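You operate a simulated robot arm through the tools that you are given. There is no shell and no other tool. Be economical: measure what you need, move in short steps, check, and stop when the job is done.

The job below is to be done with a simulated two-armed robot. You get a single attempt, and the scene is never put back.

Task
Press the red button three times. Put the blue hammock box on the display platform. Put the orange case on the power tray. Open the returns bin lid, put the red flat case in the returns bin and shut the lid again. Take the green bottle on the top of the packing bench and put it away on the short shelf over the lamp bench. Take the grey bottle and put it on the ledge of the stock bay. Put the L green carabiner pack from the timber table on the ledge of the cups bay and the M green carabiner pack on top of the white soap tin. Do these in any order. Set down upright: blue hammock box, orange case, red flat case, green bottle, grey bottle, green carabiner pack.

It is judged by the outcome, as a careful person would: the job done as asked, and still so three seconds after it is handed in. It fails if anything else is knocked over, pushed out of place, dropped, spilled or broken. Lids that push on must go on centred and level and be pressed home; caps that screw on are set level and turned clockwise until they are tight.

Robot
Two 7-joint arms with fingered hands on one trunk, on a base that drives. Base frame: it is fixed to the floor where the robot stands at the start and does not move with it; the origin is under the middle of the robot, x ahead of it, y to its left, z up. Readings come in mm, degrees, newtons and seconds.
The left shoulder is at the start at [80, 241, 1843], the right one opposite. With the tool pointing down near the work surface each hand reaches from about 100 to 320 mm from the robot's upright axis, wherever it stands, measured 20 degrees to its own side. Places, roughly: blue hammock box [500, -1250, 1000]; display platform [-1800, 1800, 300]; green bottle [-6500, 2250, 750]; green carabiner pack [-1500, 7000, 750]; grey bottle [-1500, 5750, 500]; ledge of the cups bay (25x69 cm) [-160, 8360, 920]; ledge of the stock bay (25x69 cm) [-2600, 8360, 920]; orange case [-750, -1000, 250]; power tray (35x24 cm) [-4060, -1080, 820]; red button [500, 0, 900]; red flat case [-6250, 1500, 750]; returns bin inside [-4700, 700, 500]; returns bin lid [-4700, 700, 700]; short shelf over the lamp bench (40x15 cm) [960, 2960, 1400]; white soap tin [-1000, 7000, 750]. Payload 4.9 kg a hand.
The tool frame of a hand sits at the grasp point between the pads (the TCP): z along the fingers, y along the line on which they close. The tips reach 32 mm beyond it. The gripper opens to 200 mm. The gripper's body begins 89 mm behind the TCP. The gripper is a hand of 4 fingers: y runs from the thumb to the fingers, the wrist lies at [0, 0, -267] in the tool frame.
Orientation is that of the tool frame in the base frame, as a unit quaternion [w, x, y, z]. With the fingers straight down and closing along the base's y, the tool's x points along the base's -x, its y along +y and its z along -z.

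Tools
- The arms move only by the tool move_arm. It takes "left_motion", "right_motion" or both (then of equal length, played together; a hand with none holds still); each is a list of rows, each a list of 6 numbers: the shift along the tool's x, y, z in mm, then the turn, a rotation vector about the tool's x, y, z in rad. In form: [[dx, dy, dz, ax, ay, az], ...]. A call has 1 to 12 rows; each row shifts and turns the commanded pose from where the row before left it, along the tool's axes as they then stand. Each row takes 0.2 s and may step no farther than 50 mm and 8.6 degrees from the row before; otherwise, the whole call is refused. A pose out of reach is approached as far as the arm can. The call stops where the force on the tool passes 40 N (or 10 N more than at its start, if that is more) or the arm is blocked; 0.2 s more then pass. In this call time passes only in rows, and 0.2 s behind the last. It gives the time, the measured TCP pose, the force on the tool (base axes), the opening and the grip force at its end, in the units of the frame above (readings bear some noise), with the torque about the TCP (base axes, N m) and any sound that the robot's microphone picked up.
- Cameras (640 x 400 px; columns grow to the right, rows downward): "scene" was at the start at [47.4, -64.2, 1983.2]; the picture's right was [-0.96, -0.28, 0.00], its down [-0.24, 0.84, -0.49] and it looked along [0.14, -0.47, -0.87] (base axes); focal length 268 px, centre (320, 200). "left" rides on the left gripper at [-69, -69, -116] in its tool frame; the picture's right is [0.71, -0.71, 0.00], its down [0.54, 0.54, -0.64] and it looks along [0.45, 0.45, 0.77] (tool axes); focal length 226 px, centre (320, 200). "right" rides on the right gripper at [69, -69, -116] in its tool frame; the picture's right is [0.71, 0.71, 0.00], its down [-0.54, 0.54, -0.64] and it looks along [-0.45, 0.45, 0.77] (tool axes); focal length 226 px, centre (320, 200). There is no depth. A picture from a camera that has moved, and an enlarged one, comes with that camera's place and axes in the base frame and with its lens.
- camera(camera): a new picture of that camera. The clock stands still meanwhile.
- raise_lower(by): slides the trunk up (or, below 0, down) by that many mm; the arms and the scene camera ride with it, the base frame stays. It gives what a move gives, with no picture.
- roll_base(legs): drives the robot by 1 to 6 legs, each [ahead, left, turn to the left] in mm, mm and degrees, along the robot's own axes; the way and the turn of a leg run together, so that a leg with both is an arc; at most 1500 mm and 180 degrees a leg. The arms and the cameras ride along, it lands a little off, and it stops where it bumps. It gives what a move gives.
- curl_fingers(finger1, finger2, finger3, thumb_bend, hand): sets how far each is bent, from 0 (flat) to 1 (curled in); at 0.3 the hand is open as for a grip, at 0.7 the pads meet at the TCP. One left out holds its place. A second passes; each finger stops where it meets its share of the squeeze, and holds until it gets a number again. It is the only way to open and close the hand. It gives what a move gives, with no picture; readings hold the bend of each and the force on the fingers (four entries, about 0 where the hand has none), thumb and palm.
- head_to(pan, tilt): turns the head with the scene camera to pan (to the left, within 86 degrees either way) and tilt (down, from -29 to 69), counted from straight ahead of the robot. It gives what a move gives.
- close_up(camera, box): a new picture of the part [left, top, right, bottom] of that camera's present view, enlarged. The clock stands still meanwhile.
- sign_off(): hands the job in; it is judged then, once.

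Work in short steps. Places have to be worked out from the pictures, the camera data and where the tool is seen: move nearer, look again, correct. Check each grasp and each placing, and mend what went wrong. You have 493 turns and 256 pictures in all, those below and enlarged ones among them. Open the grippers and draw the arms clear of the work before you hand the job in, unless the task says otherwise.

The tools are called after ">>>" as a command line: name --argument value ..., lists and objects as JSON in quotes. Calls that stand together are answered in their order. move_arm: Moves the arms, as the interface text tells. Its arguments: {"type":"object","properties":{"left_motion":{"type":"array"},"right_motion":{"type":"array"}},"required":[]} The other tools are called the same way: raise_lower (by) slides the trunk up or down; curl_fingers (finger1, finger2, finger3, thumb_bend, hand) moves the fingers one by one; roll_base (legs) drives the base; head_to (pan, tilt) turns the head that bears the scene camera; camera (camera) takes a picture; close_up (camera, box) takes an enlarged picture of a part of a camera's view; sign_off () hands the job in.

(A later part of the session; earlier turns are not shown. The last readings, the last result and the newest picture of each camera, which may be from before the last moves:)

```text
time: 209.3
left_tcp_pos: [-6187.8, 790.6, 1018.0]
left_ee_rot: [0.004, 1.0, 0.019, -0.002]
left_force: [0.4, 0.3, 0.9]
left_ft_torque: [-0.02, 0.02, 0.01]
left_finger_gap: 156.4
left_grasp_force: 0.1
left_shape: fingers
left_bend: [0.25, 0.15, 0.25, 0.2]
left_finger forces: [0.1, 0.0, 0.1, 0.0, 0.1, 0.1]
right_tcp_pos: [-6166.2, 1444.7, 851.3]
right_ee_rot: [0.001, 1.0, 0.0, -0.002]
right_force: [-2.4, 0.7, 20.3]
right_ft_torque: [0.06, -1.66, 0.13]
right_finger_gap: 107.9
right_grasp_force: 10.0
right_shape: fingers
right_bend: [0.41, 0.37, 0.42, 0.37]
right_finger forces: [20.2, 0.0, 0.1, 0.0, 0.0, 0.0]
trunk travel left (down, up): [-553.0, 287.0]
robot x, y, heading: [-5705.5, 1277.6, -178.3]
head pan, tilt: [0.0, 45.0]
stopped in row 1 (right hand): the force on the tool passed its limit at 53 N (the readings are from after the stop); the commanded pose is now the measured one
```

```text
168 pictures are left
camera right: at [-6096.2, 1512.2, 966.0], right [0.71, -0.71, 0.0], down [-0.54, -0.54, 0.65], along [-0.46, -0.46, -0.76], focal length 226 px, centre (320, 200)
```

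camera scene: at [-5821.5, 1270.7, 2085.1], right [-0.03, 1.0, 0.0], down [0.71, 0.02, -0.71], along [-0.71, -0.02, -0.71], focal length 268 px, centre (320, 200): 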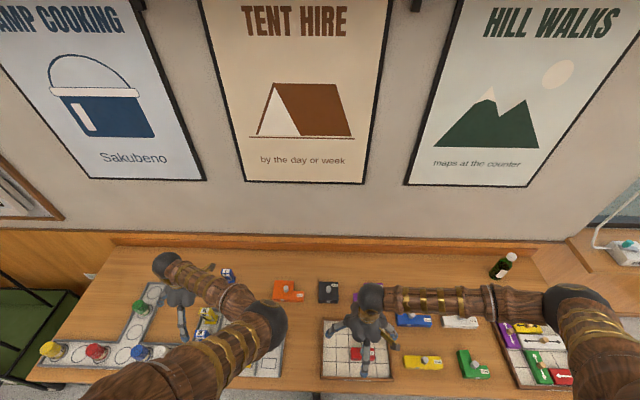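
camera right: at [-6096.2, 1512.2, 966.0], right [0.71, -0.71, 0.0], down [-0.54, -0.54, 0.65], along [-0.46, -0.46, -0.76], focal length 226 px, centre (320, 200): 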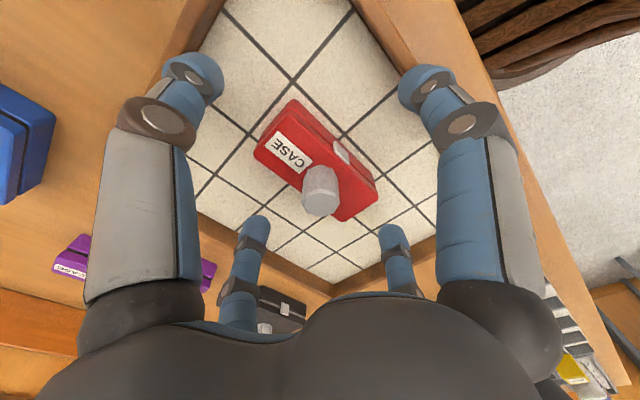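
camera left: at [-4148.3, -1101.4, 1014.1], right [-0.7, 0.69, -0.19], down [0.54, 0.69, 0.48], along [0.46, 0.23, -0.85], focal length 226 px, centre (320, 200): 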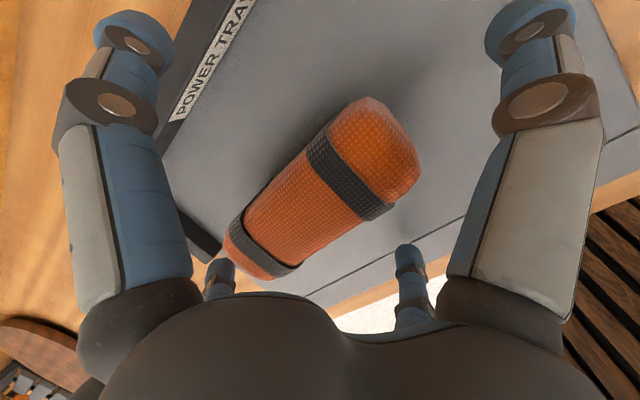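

The peg on the case stands ~50 mm tall (top ≈ z 855) right at the TCP, so gripping the peg is better. Raise slightly, narrow all digits, lower to just above the case top, and close on the peg.

>>> move_arm --right_motion '[[0, 0, -8, 0, 0, 0]]'

>>> curl_fingers --hand "right" --finger1 0.53 --finger2 0.53 --finger3 0.53 --thumb_bend 0.53

>>> camera --camera "right"

```text
time: 209.7
left_tcp_pos: [-6190.3, 790.7, 1015.4]
left_ee_rot: [0.004, 1.0, 0.018, -0.001]
left_force: [-0.9, -0.5, -0.2]
left_ft_torque: [0.02, 0.01, 0.01]
left_finger_gap: 156.6
left_grasp_force: 0.1
left_shape: fingers
left_bend: [0.25, 0.15, 0.25, 0.2]
left_finger forces: [0.1, 0.2, 0.0, 0.0, 0.1, 0.0]
right_tcp_pos: [-6166.5, 1444.4, 854.8]
right_ee_rot: [0.0, 1.0, 0.0, -0.001]
right_force: [-0.2, -0.7, -0.1]
right_ft_torque: [-0.01, -0.02, 0.0]
right_finger_gap: 107.8
right_grasp_force: 0.0
right_shape: fingers
right_bend: [0.42, 0.37, 0.42, 0.37]
right_finger forces: [0.0, 0.1, 0.1, 0.0, 0.1, 0.1]
trunk travel left (down, up): [-553.0, 287.0]
robot x, y, heading: [-5705.4, 1270.9, -178.3]
head pan, tilt: [0.0, 45.0]
```

```text
time: 210.7
left_tcp_pos: [-6189.0, 792.3, 1018.0]
left_ee_rot: [0.005, 1.0, 0.018, -0.002]
left_force: [-0.8, 0.1, 0.3]
left_ft_torque: [0.01, 0.0, 0.02]
left_finger_gap: 157.0
left_grasp_force: 0.1
left_shape: fingers
left_bend: [0.25, 0.15, 0.25, 0.2]
left_finger forces: [0.1, 0.1, 0.1, 0.0, 0.0, 0.0]
right_tcp_pos: [-6165.5, 1444.8, 857.4]
right_ee_rot: [0.001, 1.0, 0.001, -0.001]
right_force: [1.0, 0.9, 1.2]
right_ft_torque: [0.06, -0.02, -0.02]
right_finger_gap: 61.7
right_grasp_force: 3.3
right_shape: fingers
right_bend: [0.53, 0.51, 0.53, 0.52]
right_finger forces: [0.0, 3.2, 0.0, 0.0, 3.3, 0.1]
trunk travel left (down, up): [-553.0, 287.0]
robot x, y, heading: [-5701.5, 1271.6, -178.1]
head pan, tilt: [0.0, 45.0]
```

```text
167 pictures are left
camera right: at [-6096.5, 1513.1, 972.5], right [0.71, -0.71, 0.0], down [-0.54, -0.54, 0.65], along [-0.46, -0.46, -0.76], focal length 226 px, centre (320, 200)
```

right: 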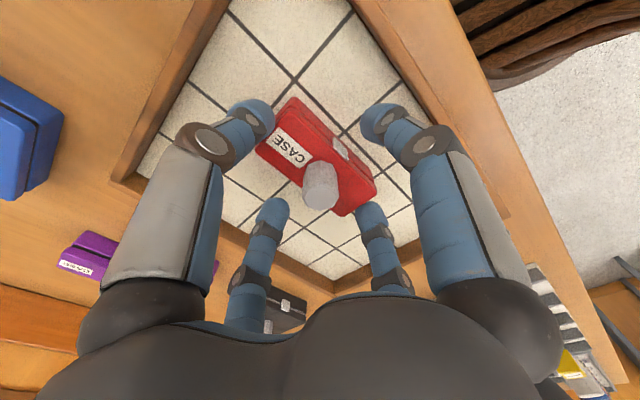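

Thumb and finger2 tips are touching the case ends. I'll loosen them slightly, lower 8 mm, and close all digits on the case body.

>>> curl_fingers --hand "right" --finger1 0.5 --finger2 0.46 --finger3 0.5 --thumb_bend 0.46

>>> move_arm --right_motion '[[0, 0, 4, 0, 0, 0], [0, 0, 4, 0, 0, 0], [0, 0, 3, 0, 0, 0]]'

```text
time: 211.7
left_tcp_pos: [-6190.3, 790.0, 1016.6]
left_ee_rot: [0.004, 1.0, 0.018, -0.002]
left_force: [-0.5, 0.8, -1.0]
left_ft_torque: [-0.02, -0.01, 0.03]
left_finger_gap: 156.8
left_grasp_force: 0.0
left_shape: fingers
left_bend: [0.25, 0.15, 0.25, 0.2]
left_finger forces: [0.1, 0.1, 0.1, 0.0, 0.0, 0.1]
right_tcp_pos: [-6166.5, 1443.3, 857.5]
right_ee_rot: [0.001, 1.0, 0.0, -0.001]
right_force: [-0.5, -0.3, 0.3]
right_ft_torque: [0.0, 0.01, 0.03]
right_finger_gap: 76.1
right_grasp_force: 0.1
right_shape: fingers
right_bend: [0.5, 0.46, 0.5, 0.46]
right_finger forces: [0.0, 0.1, 0.1, 0.1, 0.0, 0.1]
trunk travel left (down, up): [-553.0, 287.0]
robot x, y, heading: [-5706.9, 1275.2, -178.3]
head pan, tilt: [0.0, 45.0]
```

```text
time: 212.5
left_tcp_pos: [-6189.7, 791.7, 1017.8]
left_ee_rot: [0.003, 1.0, 0.018, -0.002]
left_force: [0.8, -0.2, 0.1]
left_ft_torque: [-0.02, 0.0, -0.01]
left_finger_gap: 156.9
left_grasp_force: 0.2
left_shape: fingers
left_bend: [0.25, 0.15, 0.25, 0.2]
left_finger forces: [0.0, 0.1, 0.0, 0.1, 0.1, 0.0]
right_tcp_pos: [-6166.8, 1444.2, 845.3]
right_ee_rot: [0.001, 1.0, 0.0, -0.001]
right_force: [-0.4, 0.7, -0.1]
right_ft_torque: [-0.01, -0.03, -0.03]
right_finger_gap: 76.2
right_grasp_force: 0.0
right_shape: fingers
right_bend: [0.5, 0.46, 0.5, 0.46]
right_finger forces: [0.0, 0.0, 0.1, 0.0, 0.0, 0.0]
trunk travel left (down, up): [-553.0, 287.0]
robot x, y, heading: [-5703.9, 1273.6, -178.2]
head pan, tilt: [0.0, 45.0]
```

>>> curl_fingers --hand "right" --finger1 0.7 --finger2 0.7 --finger3 0.7 --thumb_bend 0.7

>>> camera --camera "right"

```text
time: 213.5
left_tcp_pos: [-6189.6, 790.8, 1017.7]
left_ee_rot: [0.005, 1.0, 0.018, -0.002]
left_force: [0.0, 0.1, -0.7]
left_ft_torque: [-0.03, -0.02, 0.02]
left_finger_gap: 156.7
left_grasp_force: 0.0
left_shape: fingers
left_bend: [0.25, 0.15, 0.25, 0.2]
left_finger forces: [0.0, 0.0, 0.0, 0.1, 0.0, 0.0]
right_tcp_pos: [-6167.3, 1444.3, 845.3]
right_ee_rot: [0.001, 1.0, 0.0, -0.001]
right_force: [-1.7, 2.1, 8.5]
right_ft_torque: [0.04, 0.06, 0.01]
right_finger_gap: 44.6
right_grasp_force: 25.3
right_shape: fingers
right_bend: [0.63, 0.5, 0.63, 0.57]
right_finger forces: [8.4, 11.8, 8.9, 0.1, 21.7, 0.0]
trunk travel left (down, up): [-553.0, 287.0]
robot x, y, heading: [-5705.1, 1275.9, -178.0]
head pan, tilt: [0.0, 45.0]
```

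```text
166 pictures are left
camera right: at [-6097.0, 1513.2, 961.5], right [0.71, -0.71, 0.0], down [-0.54, -0.54, 0.65], along [-0.46, -0.46, -0.76], focal length 226 px, centre (320, 200)
```

right: 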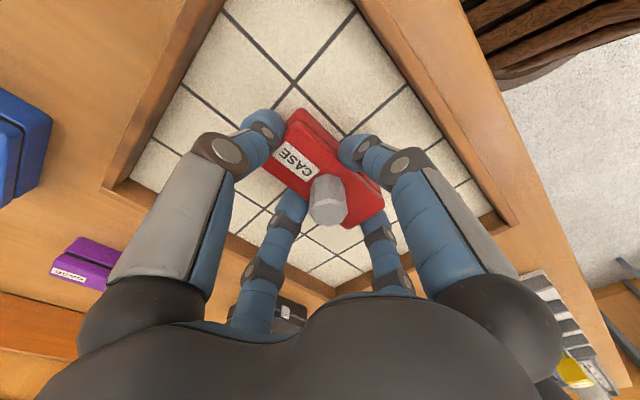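

All four digits hold the case. Lift with the trunk.

>>> raise_lower --by 60

>>> camera --camera "right"

```text
time: 214.5
left_tcp_pos: [-6189.4, 792.1, 1077.9]
left_ee_rot: [0.004, 1.0, 0.018, 0.0]
left_force: [-1.2, -0.2, -0.6]
left_ft_torque: [-0.01, -0.01, -0.02]
left_finger_gap: 157.1
left_grasp_force: 0.1
left_shape: fingers
left_bend: [0.25, 0.15, 0.25, 0.2]
left_finger forces: [0.1, 0.0, 0.0, 0.0, 0.0, 0.0]
right_tcp_pos: [-6165.9, 1444.5, 905.4]
right_ee_rot: [0.0, 1.0, 0.001, -0.001]
right_force: [0.1, 0.6, -1.3]
right_ft_torque: [0.02, 0.02, -0.01]
right_finger_gap: 44.5
right_grasp_force: 24.4
right_shape: fingers
right_bend: [0.63, 0.49, 0.63, 0.58]
right_finger forces: [7.9, 12.2, 8.0, 0.0, 20.3, 0.0]
trunk travel left (down, up): [-613.0, 227.0]
robot x, y, heading: [-5704.7, 1273.0, -177.9]
head pan, tilt: [0.0, 45.0]
```

```text
165 pictures are left
camera right: at [-6097.4, 1512.9, 1020.9], right [0.71, -0.71, 0.0], down [-0.54, -0.54, 0.65], along [-0.46, -0.46, -0.76], focal length 226 px, centre (320, 200)
```

right: 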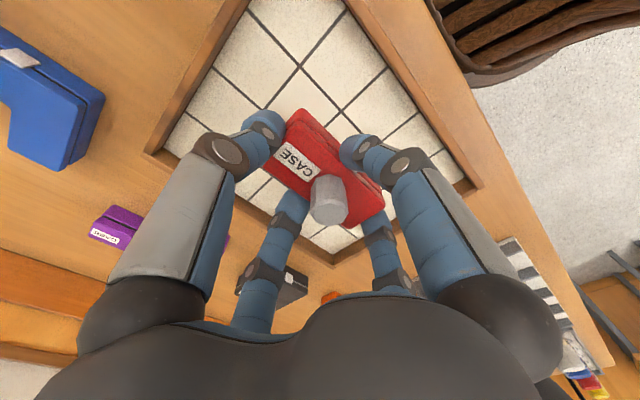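

Case is up. Raise the trunk, back away and tuck the left hand in before turning to the bin (its lid hinges on +x, handle on −x side).

>>> raise_lower --by 220

>>> roll_base --legs '[[-250, 0, 0], [0, 600, 0]]'

>>> move_arm --left_motion '[[0, -40, 0, 0, 0, 0], [0, -40, 0, 0, 0, 0], [0, -40, 0, 0, 0, 0], [0, -40, 0, 0, 0, 0]]'

>>> roll_base --legs '[[0, 0, 89], [0, 0, 89]]'

>>> camera --camera "scene"

```text
time: 216.8
left_tcp_pos: [-6190.8, 792.3, 1295.5]
left_ee_rot: [0.005, 1.0, 0.018, -0.001]
left_force: [-0.2, 0.9, -0.9]
left_ft_torque: [0.02, 0.01, -0.02]
left_finger_gap: 156.8
left_grasp_force: 0.1
left_shape: fingers
left_bend: [0.25, 0.15, 0.25, 0.2]
left_finger forces: [0.1, 0.1, 0.1, 0.0, 0.1, 0.0]
right_tcp_pos: [-6166.8, 1445.2, 1125.1]
right_ee_rot: [0.001, 1.0, 0.001, -0.001]
right_force: [0.1, -0.3, -1.2]
right_ft_torque: [-0.03, -0.02, -0.02]
right_finger_gap: 44.6
right_grasp_force: 24.3
right_shape: fingers
right_bend: [0.63, 0.49, 0.63, 0.58]
right_finger forces: [8.1, 12.3, 8.0, 0.0, 20.2, 0.0]
trunk travel left (down, up): [-833.0, 7.0]
robot x, y, heading: [-5700.0, 1278.5, -178.3]
head pan, tilt: [0.0, 45.0]
```

```text
time: 221.6
left_tcp_pos: [-5922.5, 200.6, 1298.8]
left_ee_rot: [0.005, 1.0, 0.018, -0.002]
left_force: [0.5, -0.4, -0.4]
left_ft_torque: [-0.05, -0.03, 0.0]
left_finger_gap: 156.8
left_grasp_force: 0.2
left_shape: fingers
left_bend: [0.25, 0.15, 0.25, 0.2]
left_finger forces: [0.0, 0.0, 0.1, 0.0, 0.1, 0.0]
right_tcp_pos: [-5899.8, 853.8, 1125.8]
right_ee_rot: [0.002, 1.0, 0.0, -0.002]
right_force: [0.2, 0.2, -1.2]
right_ft_torque: [-0.02, 0.05, 0.04]
right_finger_gap: 44.5
right_grasp_force: 24.5
right_shape: fingers
right_bend: [0.63, 0.49, 0.63, 0.58]
right_finger forces: [8.1, 12.2, 8.0, 0.0, 20.2, 0.1]
trunk travel left (down, up): [-833.0, 7.0]
robot x, y, heading: [-5436.2, 681.3, -178.2]
head pan, tilt: [0.0, 45.0]
```

```text
time: 222.6
left_tcp_pos: [-5926.7, 358.0, 1297.3]
left_ee_rot: [0.004, 1.0, 0.019, -0.002]
left_force: [0.7, 0.8, -0.6]
left_ft_torque: [-0.01, 0.06, -0.01]
left_finger_gap: 156.6
left_grasp_force: 0.0
left_shape: fingers
left_bend: [0.25, 0.15, 0.25, 0.2]
left_finger forces: [0.1, 0.0, 0.0, 0.0, 0.0, 0.1]
right_tcp_pos: [-5898.3, 851.3, 1125.6]
right_ee_rot: [0.001, 1.0, 0.0, -0.002]
right_force: [-0.2, -0.7, -0.7]
right_ft_torque: [0.02, 0.01, -0.01]
right_finger_gap: 44.3
right_grasp_force: 23.9
right_shape: fingers
right_bend: [0.63, 0.49, 0.63, 0.58]
right_finger forces: [8.1, 12.3, 8.0, 0.0, 20.2, 0.0]
trunk travel left (down, up): [-833.0, 7.0]
robot x, y, heading: [-5437.5, 678.2, -178.1]
head pan, tilt: [0.0, 45.0]
```

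```text
time: 230.6
left_tcp_pos: [-4931.7, 981.9, 1296.4]
left_ee_rot: [0.002, 0.005, 1.0, 0.004]
left_force: [0.8, -0.1, -0.4]
left_ft_torque: [0.0, 0.0, -0.01]
left_finger_gap: 156.6
left_grasp_force: 0.0
left_shape: fingers
left_bend: [0.25, 0.15, 0.25, 0.2]
left_finger forces: [0.0, 0.0, 0.1, 0.0, 0.0, 0.0]
right_tcp_pos: [-4982.8, 489.5, 1124.5]
right_ee_rot: [0.002, 0.022, 1.0, 0.0]
right_force: [-0.7, -0.2, -1.2]
right_ft_torque: [0.0, -0.01, 0.02]
right_finger_gap: 44.1
right_grasp_force: 23.7
right_shape: fingers
right_bend: [0.63, 0.49, 0.63, 0.58]
right_finger forces: [7.4, 12.0, 8.0, 0.0, 20.1, 0.0]
trunk travel left (down, up): [-833.0, 7.0]
robot x, y, heading: [-5434.1, 680.6, -1.0]
head pan, tilt: [0.0, 45.0]
```

```text
164 pictures are left
camera scene: at [-5326.7, 678.4, 2085.3], right [-0.01, -1.0, 0.0], down [-0.71, 0.01, -0.71], along [0.71, -0.01, -0.71], focal length 268 px, centre (320, 200)
```

scene: 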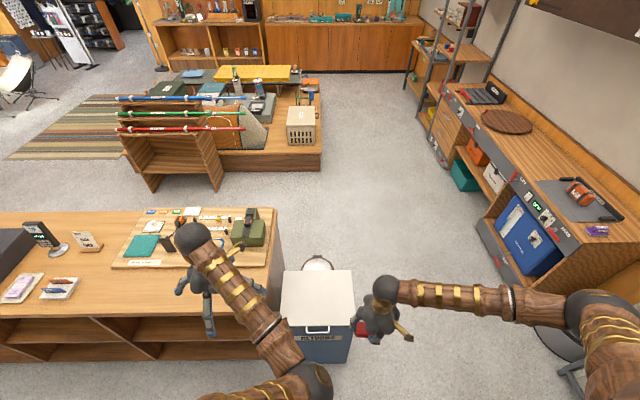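

>>> close_up --camera "scene" --box '[250, 240, 390, 370]'

```text
3.08 times, centred on (320, 305) of scene
camera zoom: at [-5326.7, 678.4, 2085.3], right [-0.01, -1.0, 0.0], down [-0.71, 0.01, -0.71], along [0.71, -0.01, -0.71], focal length 824 px, centre (320, -123)
```

zoom: 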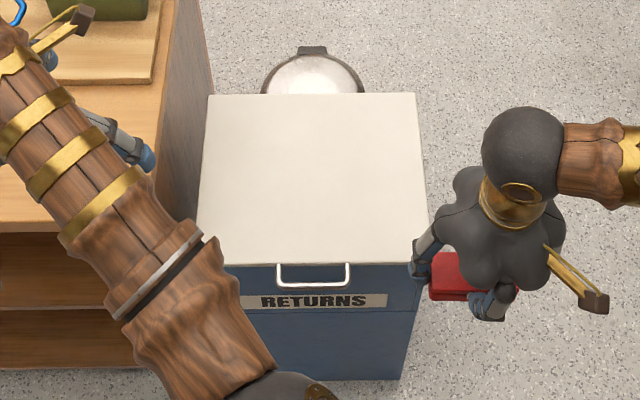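

The lid spans x −4825…−4516, y 487…861; the chrome bar handle is near (−4861, 673, ~695). I'll reposition so the left hand can lift it: bring left hand in first, then move the base.

>>> move_arm --left_motion '[[30, -29, 10, 0, 0, 0], [30, -29, 10, 0, 0, 0], [30, -29, 10, 0, 0, 0], [30, -29, 10, 0, 0, 0], [30, -29, 10, 0, 0, 0]]'

>>> roll_base --legs '[[0, -160, 1]]'

>>> raise_lower --by -300

>>> camera --camera "scene"

```text
time: 231.8
left_tcp_pos: [-5087.3, 837.2, 1245.7]
left_ee_rot: [0.002, 0.004, 1.0, 0.006]
left_force: [-0.2, -0.5, 0.5]
left_ft_torque: [0.04, -0.01, 0.0]
left_finger_gap: 156.6
left_grasp_force: 0.0
left_shape: fingers
left_bend: [0.25, 0.15, 0.25, 0.2]
left_finger forces: [0.0, 0.0, 0.1, 0.0, 0.0, 0.0]
right_tcp_pos: [-4984.3, 490.1, 1126.3]
right_ee_rot: [0.003, 0.022, 1.0, 0.002]
right_force: [-0.8, 0.2, -1.1]
right_ft_torque: [-0.02, 0.0, 0.01]
right_finger_gap: 44.0
right_grasp_force: 23.6
right_shape: fingers
right_bend: [0.63, 0.49, 0.63, 0.58]
right_finger forces: [7.5, 12.0, 8.0, 0.0, 20.1, 0.1]
trunk travel left (down, up): [-833.0, 7.0]
robot x, y, heading: [-5434.1, 684.3, -0.7]
head pan, tilt: [0.0, 45.0]
```

```text
time: 233.2
left_tcp_pos: [-5087.2, 693.3, 1244.2]
left_ee_rot: [0.002, -0.005, 1.0, 0.004]
left_force: [0.0, 0.3, -0.1]
left_ft_torque: [-0.05, -0.01, -0.01]
left_finger_gap: 156.7
left_grasp_force: 0.0
left_shape: fingers
left_bend: [0.25, 0.15, 0.25, 0.2]
left_finger forces: [0.0, 0.1, 0.0, 0.0, 0.0, 0.0]
right_tcp_pos: [-4980.5, 345.1, 1125.7]
right_ee_rot: [0.002, 0.012, 1.0, 0.0]
right_force: [0.6, 0.1, -1.4]
right_ft_torque: [-0.03, -0.01, -0.03]
right_finger_gap: 43.9
right_grasp_force: 23.8
right_shape: fingers
right_bend: [0.63, 0.49, 0.63, 0.58]
right_finger forces: [7.4, 12.1, 8.0, 0.0, 20.1, 0.1]
trunk travel left (down, up): [-833.0, 7.0]
robot x, y, heading: [-5435.6, 526.9, 0.2]
head pan, tilt: [0.0, 45.0]
```

```text
time: 236.2
left_tcp_pos: [-5087.7, 689.6, 945.3]
left_ee_rot: [0.001, -0.004, 1.0, 0.005]
left_force: [0.4, 0.4, -0.3]
left_ft_torque: [0.03, -0.01, 0.0]
left_finger_gap: 157.1
left_grasp_force: 0.0
left_shape: fingers
left_bend: [0.25, 0.15, 0.25, 0.2]
left_finger forces: [0.0, 0.0, 0.0, 0.0, 0.0, 0.0]
right_tcp_pos: [-4979.6, 342.2, 825.7]
right_ee_rot: [0.003, 0.013, 1.0, 0.001]
right_force: [-0.6, -0.1, -0.3]
right_ft_torque: [0.02, -0.04, 0.01]
right_finger_gap: 44.0
right_grasp_force: 23.8
right_shape: fingers
right_bend: [0.63, 0.49, 0.63, 0.58]
right_finger forces: [7.5, 12.1, 8.0, 0.1, 20.2, 0.0]
trunk travel left (down, up): [-533.0, 307.0]
robot x, y, heading: [-5435.1, 526.3, 0.2]
head pan, tilt: [0.0, 45.0]
```

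```text
162 pictures are left
camera scene: at [-5327.2, 524.0, 1785.4], right [0.01, -1.0, 0.0], down [-0.71, 0.0, -0.71], along [0.71, 0.0, -0.71], focal length 268 px, centre (320, 200)
```

scene: 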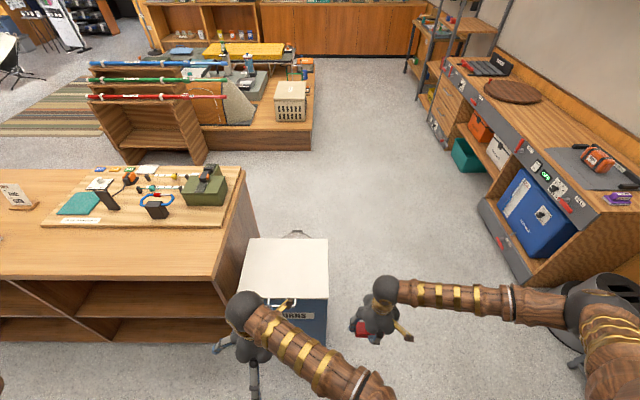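

>>> move_arm --right_motion '[[0, -40, 0, 0, 0, 0], [0, -40, 0, 0, 0, 0]]'

>>> curl_fingers --hand "left" --finger1 0.6 --finger2 0.05 --finger3 0.6 --thumb_bend 0.05

>>> roll_base --legs '[[250, 0, 0]]'

>>> camera --camera "left"

>>> camera --camera "scene"

```text
time: 236.8
left_tcp_pos: [-5088.0, 688.0, 945.0]
left_ee_rot: [0.002, -0.005, 1.0, 0.005]
left_force: [0.1, -0.4, -0.2]
left_ft_torque: [0.0, -0.01, 0.01]
left_finger_gap: 156.9
left_grasp_force: 0.2
left_shape: fingers
left_bend: [0.25, 0.15, 0.25, 0.2]
left_finger forces: [0.0, 0.0, 0.1, 0.1, 0.0, 0.0]
right_tcp_pos: [-4984.6, 261.9, 824.2]
right_ee_rot: [0.002, 0.012, 1.0, 0.002]
right_force: [-0.6, -0.2, -0.6]
right_ft_torque: [0.0, 0.0, 0.0]
right_finger_gap: 44.4
right_grasp_force: 24.3
right_shape: fingers
right_bend: [0.64, 0.49, 0.63, 0.58]
right_finger forces: [7.5, 12.3, 8.0, 0.1, 20.1, 0.0]
trunk travel left (down, up): [-533.0, 307.0]
robot x, y, heading: [-5436.9, 523.0, 0.4]
head pan, tilt: [0.0, 45.0]
```

```text
time: 237.8
left_tcp_pos: [-5086.4, 688.8, 945.0]
left_ee_rot: [0.002, -0.006, 1.0, 0.005]
left_force: [0.2, 0.0, -0.3]
left_ft_torque: [0.01, -0.03, -0.01]
left_finger_gap: 132.5
left_grasp_force: 0.0
left_shape: fingers
left_bend: [0.6, 0.06, 0.6, 0.05]
left_finger forces: [0.1, 0.1, 0.0, 0.0, 0.0, 0.0]
right_tcp_pos: [-4983.2, 262.0, 825.4]
right_ee_rot: [0.002, 0.013, 1.0, 0.001]
right_force: [0.8, 0.5, -1.2]
right_ft_torque: [-0.01, 0.0, 0.02]
right_finger_gap: 43.8
right_grasp_force: 23.9
right_shape: fingers
right_bend: [0.64, 0.49, 0.63, 0.58]
right_finger forces: [7.4, 12.2, 8.0, 0.0, 20.1, 0.1]
trunk travel left (down, up): [-533.0, 307.0]
robot x, y, heading: [-5436.7, 524.1, 0.3]
head pan, tilt: [0.0, 45.0]
```

```text
time: 239.6
left_tcp_pos: [-4837.9, 689.9, 945.4]
left_ee_rot: [0.002, -0.004, 1.0, 0.005]
left_force: [-0.8, -0.7, 0.2]
left_ft_torque: [-0.04, 0.0, -0.01]
left_finger_gap: 132.4
left_grasp_force: 0.0
left_shape: fingers
left_bend: [0.6, 0.06, 0.6, 0.05]
left_finger forces: [0.0, 0.1, 0.0, 0.0, 0.0, 0.1]
right_tcp_pos: [-4733.6, 262.1, 825.3]
right_ee_rot: [0.002, 0.014, 1.0, 0.001]
right_force: [0.1, 0.4, -1.0]
right_ft_torque: [0.03, -0.03, -0.02]
right_finger_gap: 43.9
right_grasp_force: 23.9
right_shape: fingers
right_bend: [0.64, 0.49, 0.63, 0.58]
right_finger forces: [7.5, 12.2, 8.1, 0.0, 20.1, 0.0]
trunk travel left (down, up): [-533.0, 307.0]
robot x, y, heading: [-5184.6, 523.2, 0.2]
head pan, tilt: [0.0, 45.0]
```

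```text
161 pictures are left
camera left: at [-4769.3, 619.8, 1060.1], right [-0.7, -0.71, -0.01], down [-0.55, 0.53, 0.65], along [-0.46, 0.46, -0.76], focal length 226 px, centre (320, 200)
```

left: 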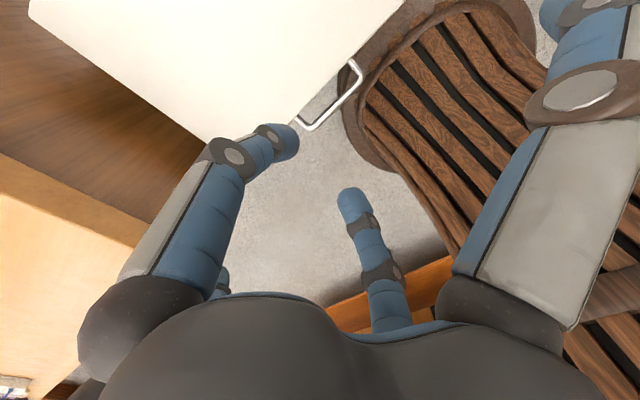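

```text
160 pictures are left
camera scene: at [-5078.8, 524.9, 1785.5], right [0.0, -1.0, 0.0], down [-0.71, 0.0, -0.71], along [0.71, 0.0, -0.71], focal length 268 px, centre (320, 200)
```

scene: 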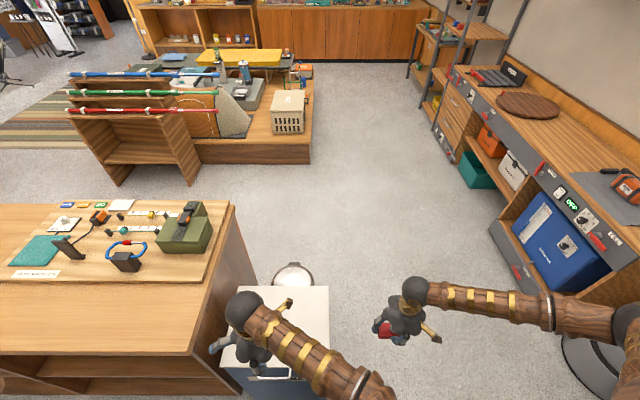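

Bar handle triangulates to about (−4867, 685, 722). Align and come down to hover.

>>> move_arm --left_motion '[[29, -5, 0, 0, 0, 0], [0, 0, 40, 0, 0, 0], [0, 0, 40, 0, 0, 0], [0, 0, 40, 0, 0, 0], [0, 0, 25, 0, 0, 0]]'

>>> camera --camera "left"

```text
time: 240.8
left_tcp_pos: [-4867.3, 686.4, 798.9]
left_ee_rot: [0.002, -0.004, 1.0, 0.004]
left_force: [-0.9, -0.2, 0.2]
left_ft_torque: [0.0, -0.02, -0.01]
left_finger_gap: 132.5
left_grasp_force: 0.2
left_shape: fingers
left_bend: [0.6, 0.06, 0.6, 0.05]
left_finger forces: [0.0, 0.0, 0.0, 0.0, 0.0, 0.1]
right_tcp_pos: [-4734.5, 261.9, 825.3]
right_ee_rot: [0.002, 0.014, 1.0, 0.001]
right_force: [-1.4, 0.0, -1.0]
right_ft_torque: [-0.02, 0.02, 0.0]
right_finger_gap: 44.0
right_grasp_force: 24.3
right_shape: fingers
right_bend: [0.64, 0.49, 0.63, 0.58]
right_finger forces: [7.6, 12.2, 8.0, 0.0, 20.1, 0.1]
trunk travel left (down, up): [-533.0, 307.0]
robot x, y, heading: [-5188.2, 524.6, 0.4]
head pan, tilt: [0.0, 45.0]
```

```text
159 pictures are left
camera left: at [-4798.1, 616.2, 915.0], right [-0.7, -0.71, -0.01], down [-0.55, 0.53, 0.65], along [-0.46, 0.46, -0.76], focal length 226 px, centre (320, 200)
```

left: 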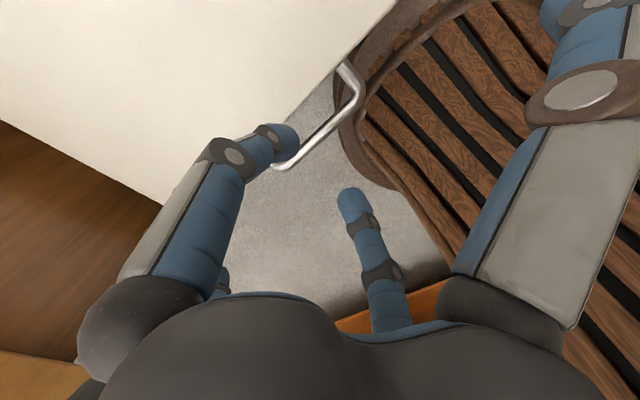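

>>> close_up --camera "left" --box '[220, 40, 420, 220]'

```text
2.22 times, centred on (320, 130) of left
camera zoom: at [-4798.1, 616.2, 915.0], right [-0.7, -0.71, -0.01], down [-0.55, 0.53, 0.65], along [-0.46, 0.46, -0.76], focal length 502 px, centre (320, 356)
```

zoom: 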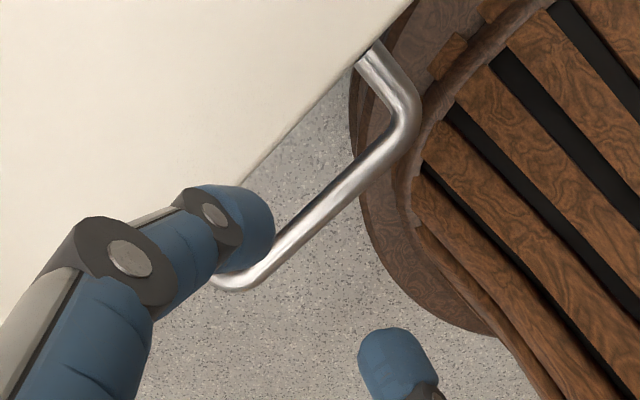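

Refined: bar at about (−4868, 688, 687); the hand is aligned. Descend 60 mm and re-check.

>>> move_arm --left_motion '[[0, 2, 30, 0, 0, 0], [0, 0, 30, 0, 0, 0]]'

>>> close_up --camera "left" --box '[220, 60, 420, 240]'

```text
time: 241.4
left_tcp_pos: [-4859.9, 689.8, 752.2]
left_ee_rot: [0.009, -0.005, 1.0, 0.008]
left_force: [-2.2, 0.3, 5.8]
left_ft_torque: [0.0, -0.13, -0.03]
left_finger_gap: 130.0
left_grasp_force: 3.1
left_shape: fingers
left_bend: [0.62, 0.06, 0.6, 0.05]
left_finger forces: [6.6, 0.0, 0.0, 0.1, 0.1, 0.1]
right_tcp_pos: [-4733.2, 262.4, 825.5]
right_ee_rot: [0.002, 0.014, 1.0, 0.0]
right_force: [-0.5, 0.1, -1.0]
right_ft_torque: [0.03, 0.0, -0.01]
right_finger_gap: 44.1
right_grasp_force: 23.9
right_shape: fingers
right_bend: [0.64, 0.49, 0.63, 0.58]
right_finger forces: [7.4, 12.2, 8.0, 0.0, 20.0, 0.0]
trunk travel left (down, up): [-533.0, 307.0]
robot x, y, heading: [-5189.2, 526.1, 0.4]
head pan, tilt: [0.0, 45.0]
stopped in row 2 (left hand): the force on the tool passed its limit at 66 N (the readings are from after the stop); the commanded pose is now the measured one
```

```text
2.22 times, centred on (320, 150) of left
camera zoom: at [-4793.6, 620.2, 867.2], right [-0.7, -0.71, -0.02], down [-0.56, 0.53, 0.64], along [-0.44, 0.46, -0.77], focal length 502 px, centre (320, 311)
```

zoom: 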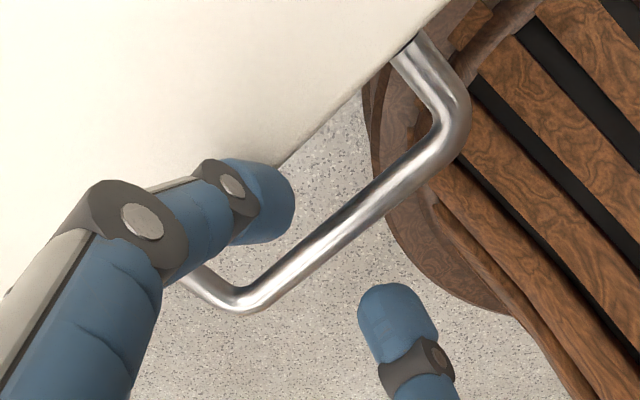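

The inner finger hit the lid edge. Raise, curl finger1 a bit more, restore the alignment, and shift slightly outward.

>>> move_arm --left_motion '[[0, 0, -15, 0, 0.006, 0.012], [0, 0, -15, 0, 0.006, 0]]'

>>> curl_fingers --hand "left" --finger1 0.65 --finger3 0.58

```text
time: 242.0
left_tcp_pos: [-4860.1, 689.9, 781.8]
left_ee_rot: [0.003, 0.001, 1.0, 0.008]
left_force: [-0.2, 0.2, 0.0]
left_ft_torque: [0.02, 0.03, -0.02]
left_finger_gap: 132.3
left_grasp_force: 0.0
left_shape: fingers
left_bend: [0.6, 0.06, 0.6, 0.05]
left_finger forces: [0.0, 0.0, 0.0, 0.1, 0.0, 0.0]
right_tcp_pos: [-4732.8, 261.8, 824.1]
right_ee_rot: [0.002, 0.014, 1.0, 0.001]
right_force: [0.2, 0.3, -0.7]
right_ft_torque: [0.0, -0.02, -0.01]
right_finger_gap: 43.8
right_grasp_force: 23.8
right_shape: fingers
right_bend: [0.64, 0.49, 0.63, 0.58]
right_finger forces: [7.7, 12.2, 8.1, 0.1, 19.9, 0.0]
trunk travel left (down, up): [-533.0, 307.0]
robot x, y, heading: [-5186.2, 525.7, 0.4]
head pan, tilt: [0.0, 45.0]
```

```text
time: 243.0
left_tcp_pos: [-4860.4, 689.7, 779.7]
left_ee_rot: [0.002, 0.002, 1.0, 0.008]
left_force: [0.4, 0.2, 0.6]
left_ft_torque: [-0.01, -0.01, -0.04]
left_finger_gap: 129.6
left_grasp_force: 0.0
left_shape: fingers
left_bend: [0.65, 0.06, 0.57, 0.05]
left_finger forces: [0.0, 0.0, 0.0, 0.0, 0.1, 0.0]
right_tcp_pos: [-4734.3, 262.9, 824.4]
right_ee_rot: [0.002, 0.014, 1.0, 0.0]
right_force: [-0.9, -0.3, -1.2]
right_ft_torque: [-0.03, -0.01, 0.0]
right_finger_gap: 44.0
right_grasp_force: 24.4
right_shape: fingers
right_bend: [0.64, 0.49, 0.63, 0.58]
right_finger forces: [7.4, 12.2, 7.9, 0.1, 20.0, 0.0]
trunk travel left (down, up): [-533.0, 307.0]
robot x, y, heading: [-5190.0, 524.6, 0.5]
head pan, tilt: [0.0, 45.0]
```

>>> move_arm --left_motion '[[9, 1, 0, 0, 0, 0], [0, 0, 20, 0, 0, 0], [0, 0, 12, 0, 0, 0], [0, 0, 10, 0, 0, 0]]'

>>> close_up --camera "left" --box '[220, 60, 420, 240]'

```text
time: 244.0
left_tcp_pos: [-4867.5, 692.3, 739.5]
left_ee_rot: [0.003, 0.001, 1.0, 0.008]
left_force: [-0.3, -0.7, 0.1]
left_ft_torque: [0.0, 0.0, -0.01]
left_finger_gap: 129.6
left_grasp_force: 0.1
left_shape: fingers
left_bend: [0.65, 0.06, 0.57, 0.05]
left_finger forces: [0.0, 0.0, 0.0, 0.0, 0.0, 0.0]
right_tcp_pos: [-4734.3, 262.1, 826.4]
right_ee_rot: [0.002, 0.013, 1.0, 0.001]
right_force: [-0.2, -0.4, -1.8]
right_ft_torque: [-0.03, 0.01, 0.0]
right_finger_gap: 43.7
right_grasp_force: 24.0
right_shape: fingers
right_bend: [0.64, 0.49, 0.63, 0.58]
right_finger forces: [7.5, 12.2, 8.0, 0.0, 20.0, 0.1]
trunk travel left (down, up): [-533.0, 307.0]
robot x, y, heading: [-5188.2, 525.0, -0.1]
head pan, tilt: [0.0, 45.0]
```

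```text
2.22 times, centred on (320, 150) of left
camera zoom: at [-4800.9, 620.3, 854.1], right [-0.71, -0.7, -0.01], down [-0.54, 0.53, 0.65], along [-0.45, 0.47, -0.76], focal length 502 px, centre (320, 311)
```

zoom: 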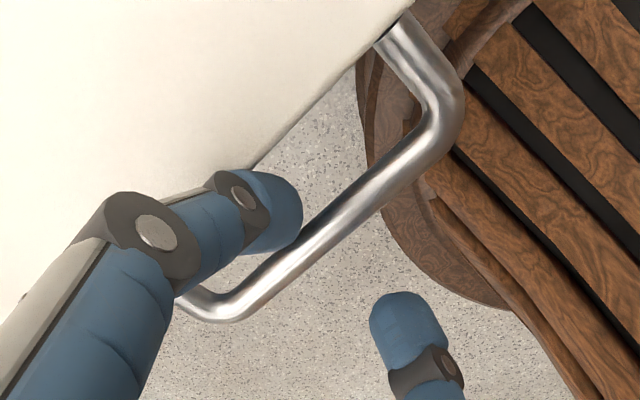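

Finger is now inside the gap. Continue down carefully.

>>> move_arm --left_motion '[[0, 0, 8, 0, 0, 0], [0, 0, 8, 0, 0, 0], [0, 0, 8, 0, 0, 0], [0, 0, 8, 0, 0, 0], [0, 0, 8, 0, 0, 0], [0, 0, 8, 0, 0, 0]]'

>>> close_up --camera "left" --box '[220, 60, 420, 240]'

```text
time: 244.6
left_tcp_pos: [-4863.7, 693.7, 730.8]
left_ee_rot: [0.008, 0.002, 1.0, 0.01]
left_force: [-0.9, -1.7, 26.2]
left_ft_torque: [-0.1, -0.97, -0.05]
left_finger_gap: 126.3
left_grasp_force: 31.1
left_shape: fingers
left_bend: [0.67, 0.06, 0.57, 0.05]
left_finger forces: [60.7, 0.0, 0.0, 0.1, 0.0, 0.0]
right_tcp_pos: [-4734.6, 261.9, 825.7]
right_ee_rot: [0.002, 0.013, 1.0, 0.001]
right_force: [0.5, 0.5, -0.4]
right_ft_torque: [-0.03, 0.01, 0.04]
right_finger_gap: 43.9
right_grasp_force: 23.8
right_shape: fingers
right_bend: [0.64, 0.49, 0.63, 0.58]
right_finger forces: [7.4, 12.2, 8.1, 0.0, 20.0, 0.1]
trunk travel left (down, up): [-533.0, 307.0]
robot x, y, heading: [-5189.2, 528.2, 0.1]
head pan, tilt: [0.0, 45.0]
stopped in row 2 (left hand): the force on the tool passed its limit at 50 N (the readings are from after the stop); the commanded pose is now the measured one
```

```text
2.22 times, centred on (320, 150) of left
camera zoom: at [-4797.9, 621.3, 846.5], right [-0.71, -0.7, -0.03], down [-0.55, 0.53, 0.64], along [-0.44, 0.47, -0.76], focal length 502 px, centre (320, 311)
```

zoom: 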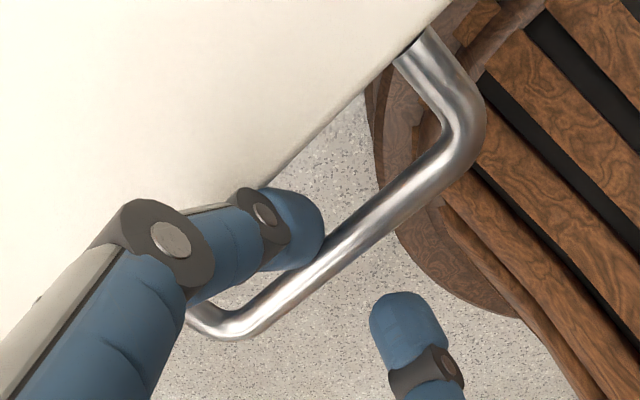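

The finger's slope collides with the lid edge when vertical. I'll lift, tilt the hand ~35° forward so the inner finger drops steeply into the gap, and re-approach.

>>> move_arm --left_motion '[[0, 0, -30, 0, 0, 0], [10, 0, -30, 0, 0, 0], [10, 0, 0, 0, -0.122, 0], [10, 0, 0, 0, -0.122, 0], [0, 0, 0, 0, -0.122, 0], [0, 0, 0, 0, -0.122, 0], [0, 0, 0, 0, -0.122, 0]]'

>>> close_up --camera "left" --box '[220, 40, 420, 240]'

```text
time: 246.2
left_tcp_pos: [-4730.6, 671.3, 826.1]
left_ee_rot: [0.305, -0.005, 0.952, 0.02]
left_force: [0.7, -0.8, 0.0]
left_ft_torque: [0.03, 0.0, -0.02]
left_finger_gap: 129.6
left_grasp_force: 0.0
left_shape: fingers
left_bend: [0.65, 0.05, 0.57, 0.05]
left_finger forces: [0.1, 0.0, 0.0, 0.0, 0.0, 0.1]
left hand out of reach, approached as far as the arm can: row 3, 4, 5, 6, 7
right_tcp_pos: [-4728.6, 262.9, 821.4]
right_ee_rot: [-0.001, 0.014, 1.0, 0.001]
right_force: [-0.9, 0.5, -1.1]
right_ft_torque: [0.02, -0.04, -0.01]
right_finger_gap: 44.0
right_grasp_force: 24.0
right_shape: fingers
right_bend: [0.64, 0.49, 0.63, 0.58]
right_finger forces: [7.6, 12.2, 8.1, 0.1, 20.0, 0.0]
trunk travel left (down, up): [-533.0, 307.0]
robot x, y, heading: [-5184.7, 526.7, 0.3]
head pan, tilt: [0.0, 45.0]
```

```text
2.00 times, centred on (320, 140) of left
camera zoom: at [-4739.4, 597.0, 956.8], right [-0.56, -0.71, -0.44], down [-0.83, 0.51, 0.23], along [0.06, 0.49, -0.87], focal length 452 px, centre (320, 320)
```

zoom: 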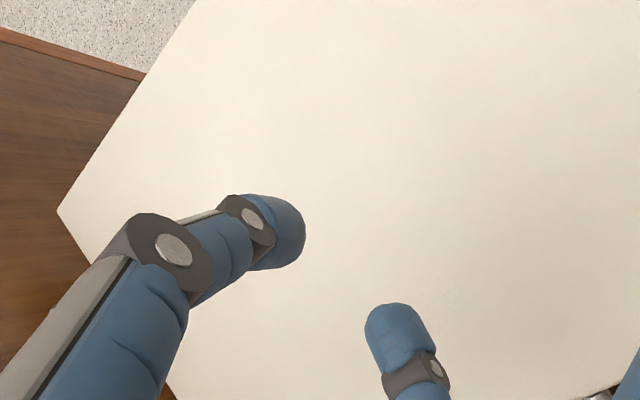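

The arm's inner limit pushed the hand forward. Back the base 165 mm and look.

>>> roll_base --legs '[[-175, 0, 0]]'

>>> close_up --camera "left" --box '[180, 0, 460, 240]'

```text
time: 247.7
left_tcp_pos: [-4903.6, 669.5, 824.9]
left_ee_rot: [0.303, -0.006, 0.953, 0.019]
left_force: [-0.2, 0.3, -1.1]
left_ft_torque: [-0.03, 0.01, -0.04]
left_finger_gap: 129.8
left_grasp_force: 0.1
left_shape: fingers
left_bend: [0.65, 0.05, 0.57, 0.05]
left_finger forces: [0.0, 0.0, 0.1, 0.0, 0.0, 0.0]
right_tcp_pos: [-4903.8, 262.1, 821.5]
right_ee_rot: [-0.003, 0.015, 1.0, 0.001]
right_force: [-0.8, -0.9, -1.3]
right_ft_torque: [-0.01, -0.02, 0.01]
right_finger_gap: 44.2
right_grasp_force: 23.9
right_shape: fingers
right_bend: [0.64, 0.49, 0.63, 0.58]
right_finger forces: [7.6, 12.3, 7.9, 0.0, 20.0, 0.0]
trunk travel left (down, up): [-533.0, 307.0]
robot x, y, heading: [-5358.6, 519.4, -0.0]
head pan, tilt: [0.0, 45.0]
```

```text
1.67 times, centred on (320, 120) of left
camera zoom: at [-4914.0, 595.5, 956.6], right [-0.56, -0.71, -0.43], down [-0.83, 0.52, 0.23], along [0.06, 0.49, -0.87], focal length 377 px, centre (320, 333)
```

zoom: 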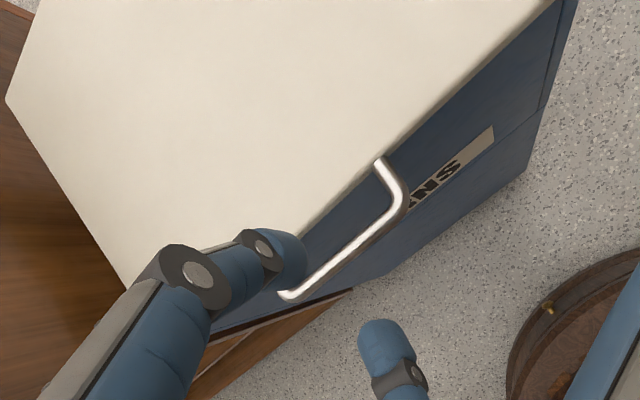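

Clear view. Bar ≈ (−4861, 686, 704). Align along the tool axis and advance partway.

>>> move_arm --left_motion '[[16, 6, 20, 0, 0, 0], [15, 5, 20, 0, 0, 0], [0, 0, 20, 0, 0, 0], [0, 0, 10, 0, 0, 0]]'

>>> close_up --camera "left" --box '[200, 40, 440, 240]'

```text
time: 248.7
left_tcp_pos: [-4880.0, 678.7, 753.6]
left_ee_rot: [0.306, -0.004, 0.952, 0.02]
left_force: [0.7, 0.1, -0.5]
left_ft_torque: [-0.06, 0.04, 0.0]
left_finger_gap: 129.8
left_grasp_force: 0.1
left_shape: fingers
left_bend: [0.65, 0.05, 0.57, 0.05]
left_finger forces: [0.0, 0.1, 0.1, 0.0, 0.0, 0.0]
left hand out of reach, approached as far as the arm can: row 1, 2
right_tcp_pos: [-4904.6, 260.1, 821.2]
right_ee_rot: [0.0, 0.013, 1.0, 0.002]
right_force: [-0.5, -0.5, -0.9]
right_ft_torque: [-0.03, 0.02, -0.01]
right_finger_gap: 44.2
right_grasp_force: 23.8
right_shape: fingers
right_bend: [0.64, 0.49, 0.63, 0.58]
right_finger forces: [7.6, 12.3, 8.0, 0.0, 20.0, 0.0]
trunk travel left (down, up): [-533.0, 307.0]
robot x, y, heading: [-5359.5, 522.1, 0.3]
head pan, tilt: [0.0, 45.0]
```

```text
2.00 times, centred on (320, 140) of left
camera zoom: at [-4890.4, 605.3, 885.6], right [-0.56, -0.7, -0.44], down [-0.83, 0.52, 0.23], along [0.07, 0.49, -0.87], focal length 452 px, centre (320, 320)
```

zoom: 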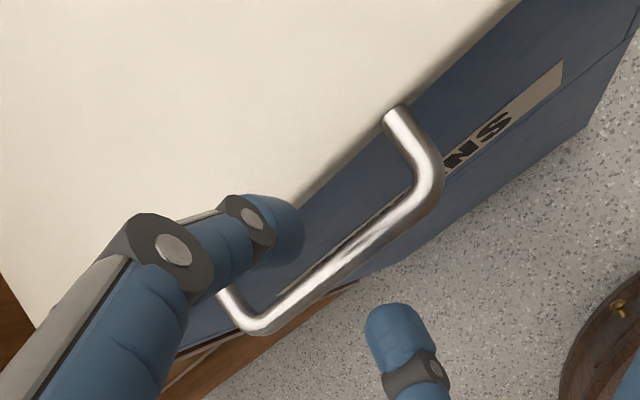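

>>> roll_base --legs '[[-40, 0, 0]]'

>>> move_arm --left_motion '[[-12, 3, 15, 0, 0, 0], [-12, 3, 15, 0, 0, 0], [0, 0, 10, 0, 0, 0]]'

>>> close_up --camera "left" --box '[200, 60, 440, 260]'

```text
time: 249.5
left_tcp_pos: [-4917.6, 679.8, 753.4]
left_ee_rot: [0.304, -0.006, 0.953, 0.02]
left_force: [-0.9, -0.6, 0.0]
left_ft_torque: [-0.02, 0.0, 0.02]
left_finger_gap: 129.3
left_grasp_force: 0.1
left_shape: fingers
left_bend: [0.65, 0.05, 0.57, 0.05]
left_finger forces: [0.0, 0.0, 0.0, 0.1, 0.0, 0.0]
right_tcp_pos: [-4941.9, 261.8, 821.6]
right_ee_rot: [-0.001, 0.013, 1.0, 0.001]
right_force: [1.0, 0.6, -1.4]
right_ft_torque: [0.0, 0.04, -0.02]
right_finger_gap: 44.0
right_grasp_force: 23.6
right_shape: fingers
right_bend: [0.64, 0.49, 0.63, 0.58]
right_finger forces: [7.5, 12.2, 8.0, 0.1, 19.9, 0.0]
trunk travel left (down, up): [-533.0, 307.0]
robot x, y, heading: [-5397.5, 526.7, 0.3]
head pan, tilt: [0.0, 45.0]
```

```text
time: 250.3
left_tcp_pos: [-4878.2, 686.7, 737.9]
left_ee_rot: [0.307, -0.006, 0.951, 0.02]
left_force: [-0.4, 0.0, 0.3]
left_ft_torque: [-0.01, -0.02, -0.02]
left_finger_gap: 129.2
left_grasp_force: 0.1
left_shape: fingers
left_bend: [0.65, 0.05, 0.57, 0.05]
left_finger forces: [0.0, 0.0, 0.0, 0.0, 0.1, 0.0]
right_tcp_pos: [-4945.8, 262.9, 825.4]
right_ee_rot: [0.003, 0.013, 1.0, 0.001]
right_force: [-1.0, -0.1, -0.9]
right_ft_torque: [-0.03, -0.04, 0.0]
right_finger_gap: 44.0
right_grasp_force: 23.9
right_shape: fingers
right_bend: [0.64, 0.49, 0.63, 0.58]
right_finger forces: [7.6, 12.3, 8.1, 0.0, 19.9, 0.1]
trunk travel left (down, up): [-533.0, 307.0]
robot x, y, heading: [-5398.3, 524.5, 0.3]
head pan, tilt: [0.0, 45.0]
```

```text
2.00 times, centred on (320, 160) of left
camera zoom: at [-4889.7, 613.2, 869.7], right [-0.56, -0.71, -0.44], down [-0.83, 0.52, 0.22], along [0.07, 0.49, -0.87], focal length 452 px, centre (320, 280)
```

zoom: 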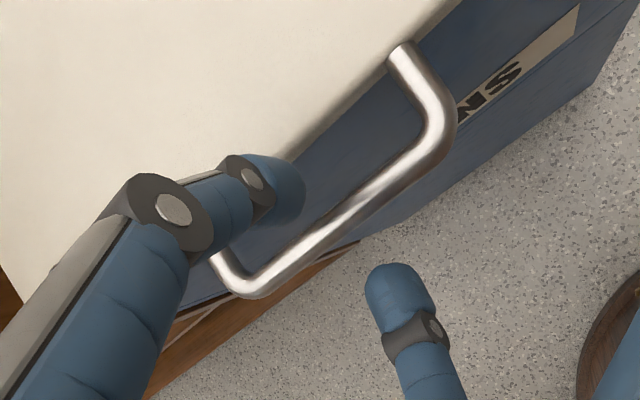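

>>> move_arm --left_motion '[[1, 0, 9, 0, 0, 0], [1, 0, 9, 0, 0, 0], [0, 0, 9, 0, 0, 0]]'

>>> close_up --camera "left" --box '[200, 60, 440, 260]'

```text
time: 251.1
left_tcp_pos: [-4863.8, 689.5, 715.6]
left_ee_rot: [0.308, -0.007, 0.951, 0.02]
left_force: [-8.7, 0.3, 3.7]
left_ft_torque: [0.01, -0.16, 0.02]
left_finger_gap: 128.3
left_grasp_force: 4.6
left_shape: fingers
left_bend: [0.71, 0.05, 0.57, 0.05]
left_finger forces: [8.9, 0.0, 0.0, 0.0, 0.0, 0.1]
right_tcp_pos: [-4945.4, 262.6, 825.1]
right_ee_rot: [0.002, 0.013, 1.0, 0.001]
right_force: [0.3, 0.0, -0.4]
right_ft_torque: [-0.03, 0.02, -0.02]
right_finger_gap: 43.9
right_grasp_force: 23.9
right_shape: fingers
right_bend: [0.64, 0.49, 0.63, 0.58]
right_finger forces: [7.7, 12.2, 8.0, 0.0, 19.9, 0.1]
trunk travel left (down, up): [-533.0, 307.0]
robot x, y, heading: [-5402.1, 526.2, 0.3]
head pan, tilt: [0.0, 45.0]
```

```text
2.00 times, centred on (320, 160) of left
camera zoom: at [-4875.2, 615.1, 846.1], right [-0.56, -0.71, -0.44], down [-0.83, 0.51, 0.22], along [0.07, 0.49, -0.87], focal length 452 px, centre (320, 280)
```

zoom: 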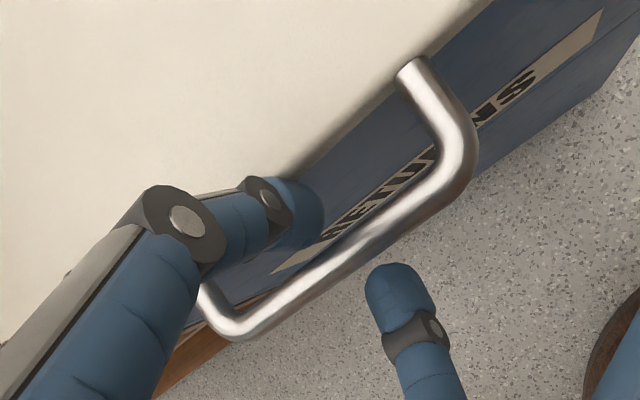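

Finger1 is inside the loop (lightly touching the bin face). Now close finger3 (and 1) to pinch the bar.

>>> curl_fingers --hand "left" --finger1 0.75 --finger3 0.85

>>> close_up --camera "left" --box '[200, 60, 440, 260]'

```text
time: 252.1
left_tcp_pos: [-4864.0, 689.7, 714.0]
left_ee_rot: [0.306, -0.007, 0.952, 0.02]
left_force: [0.9, 0.7, 0.1]
left_ft_torque: [-0.02, 0.02, -0.02]
left_finger_gap: 126.9
left_grasp_force: 0.1
left_shape: fingers
left_bend: [0.74, 0.05, 0.72, 0.05]
left_finger forces: [0.0, 0.1, 0.1, 0.0, 0.1, 0.1]
right_tcp_pos: [-4944.8, 261.2, 824.3]
right_ee_rot: [0.002, 0.014, 1.0, 0.001]
right_force: [0.9, -0.7, -0.4]
right_ft_torque: [0.0, 0.0, 0.03]
right_finger_gap: 43.9
right_grasp_force: 24.1
right_shape: fingers
right_bend: [0.64, 0.49, 0.63, 0.58]
right_finger forces: [7.6, 12.3, 8.0, 0.0, 20.0, 0.0]
trunk travel left (down, up): [-533.0, 307.0]
robot x, y, heading: [-5396.5, 526.7, 0.1]
head pan, tilt: [0.0, 45.0]
```

```text
2.00 times, centred on (320, 160) of left
camera zoom: at [-4874.4, 614.8, 845.9], right [-0.56, -0.71, -0.44], down [-0.83, 0.51, 0.22], along [0.07, 0.49, -0.87], focal length 452 px, centre (320, 280)
```

zoom: 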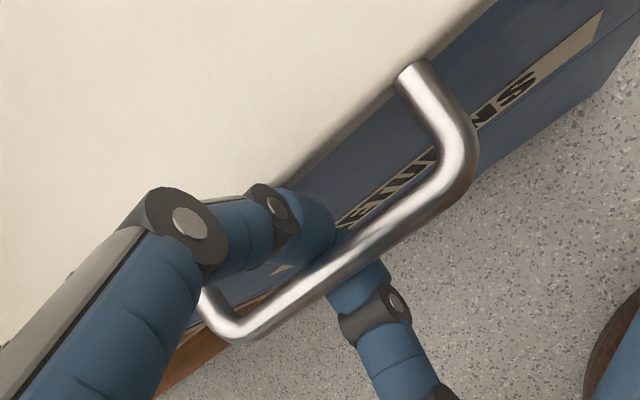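

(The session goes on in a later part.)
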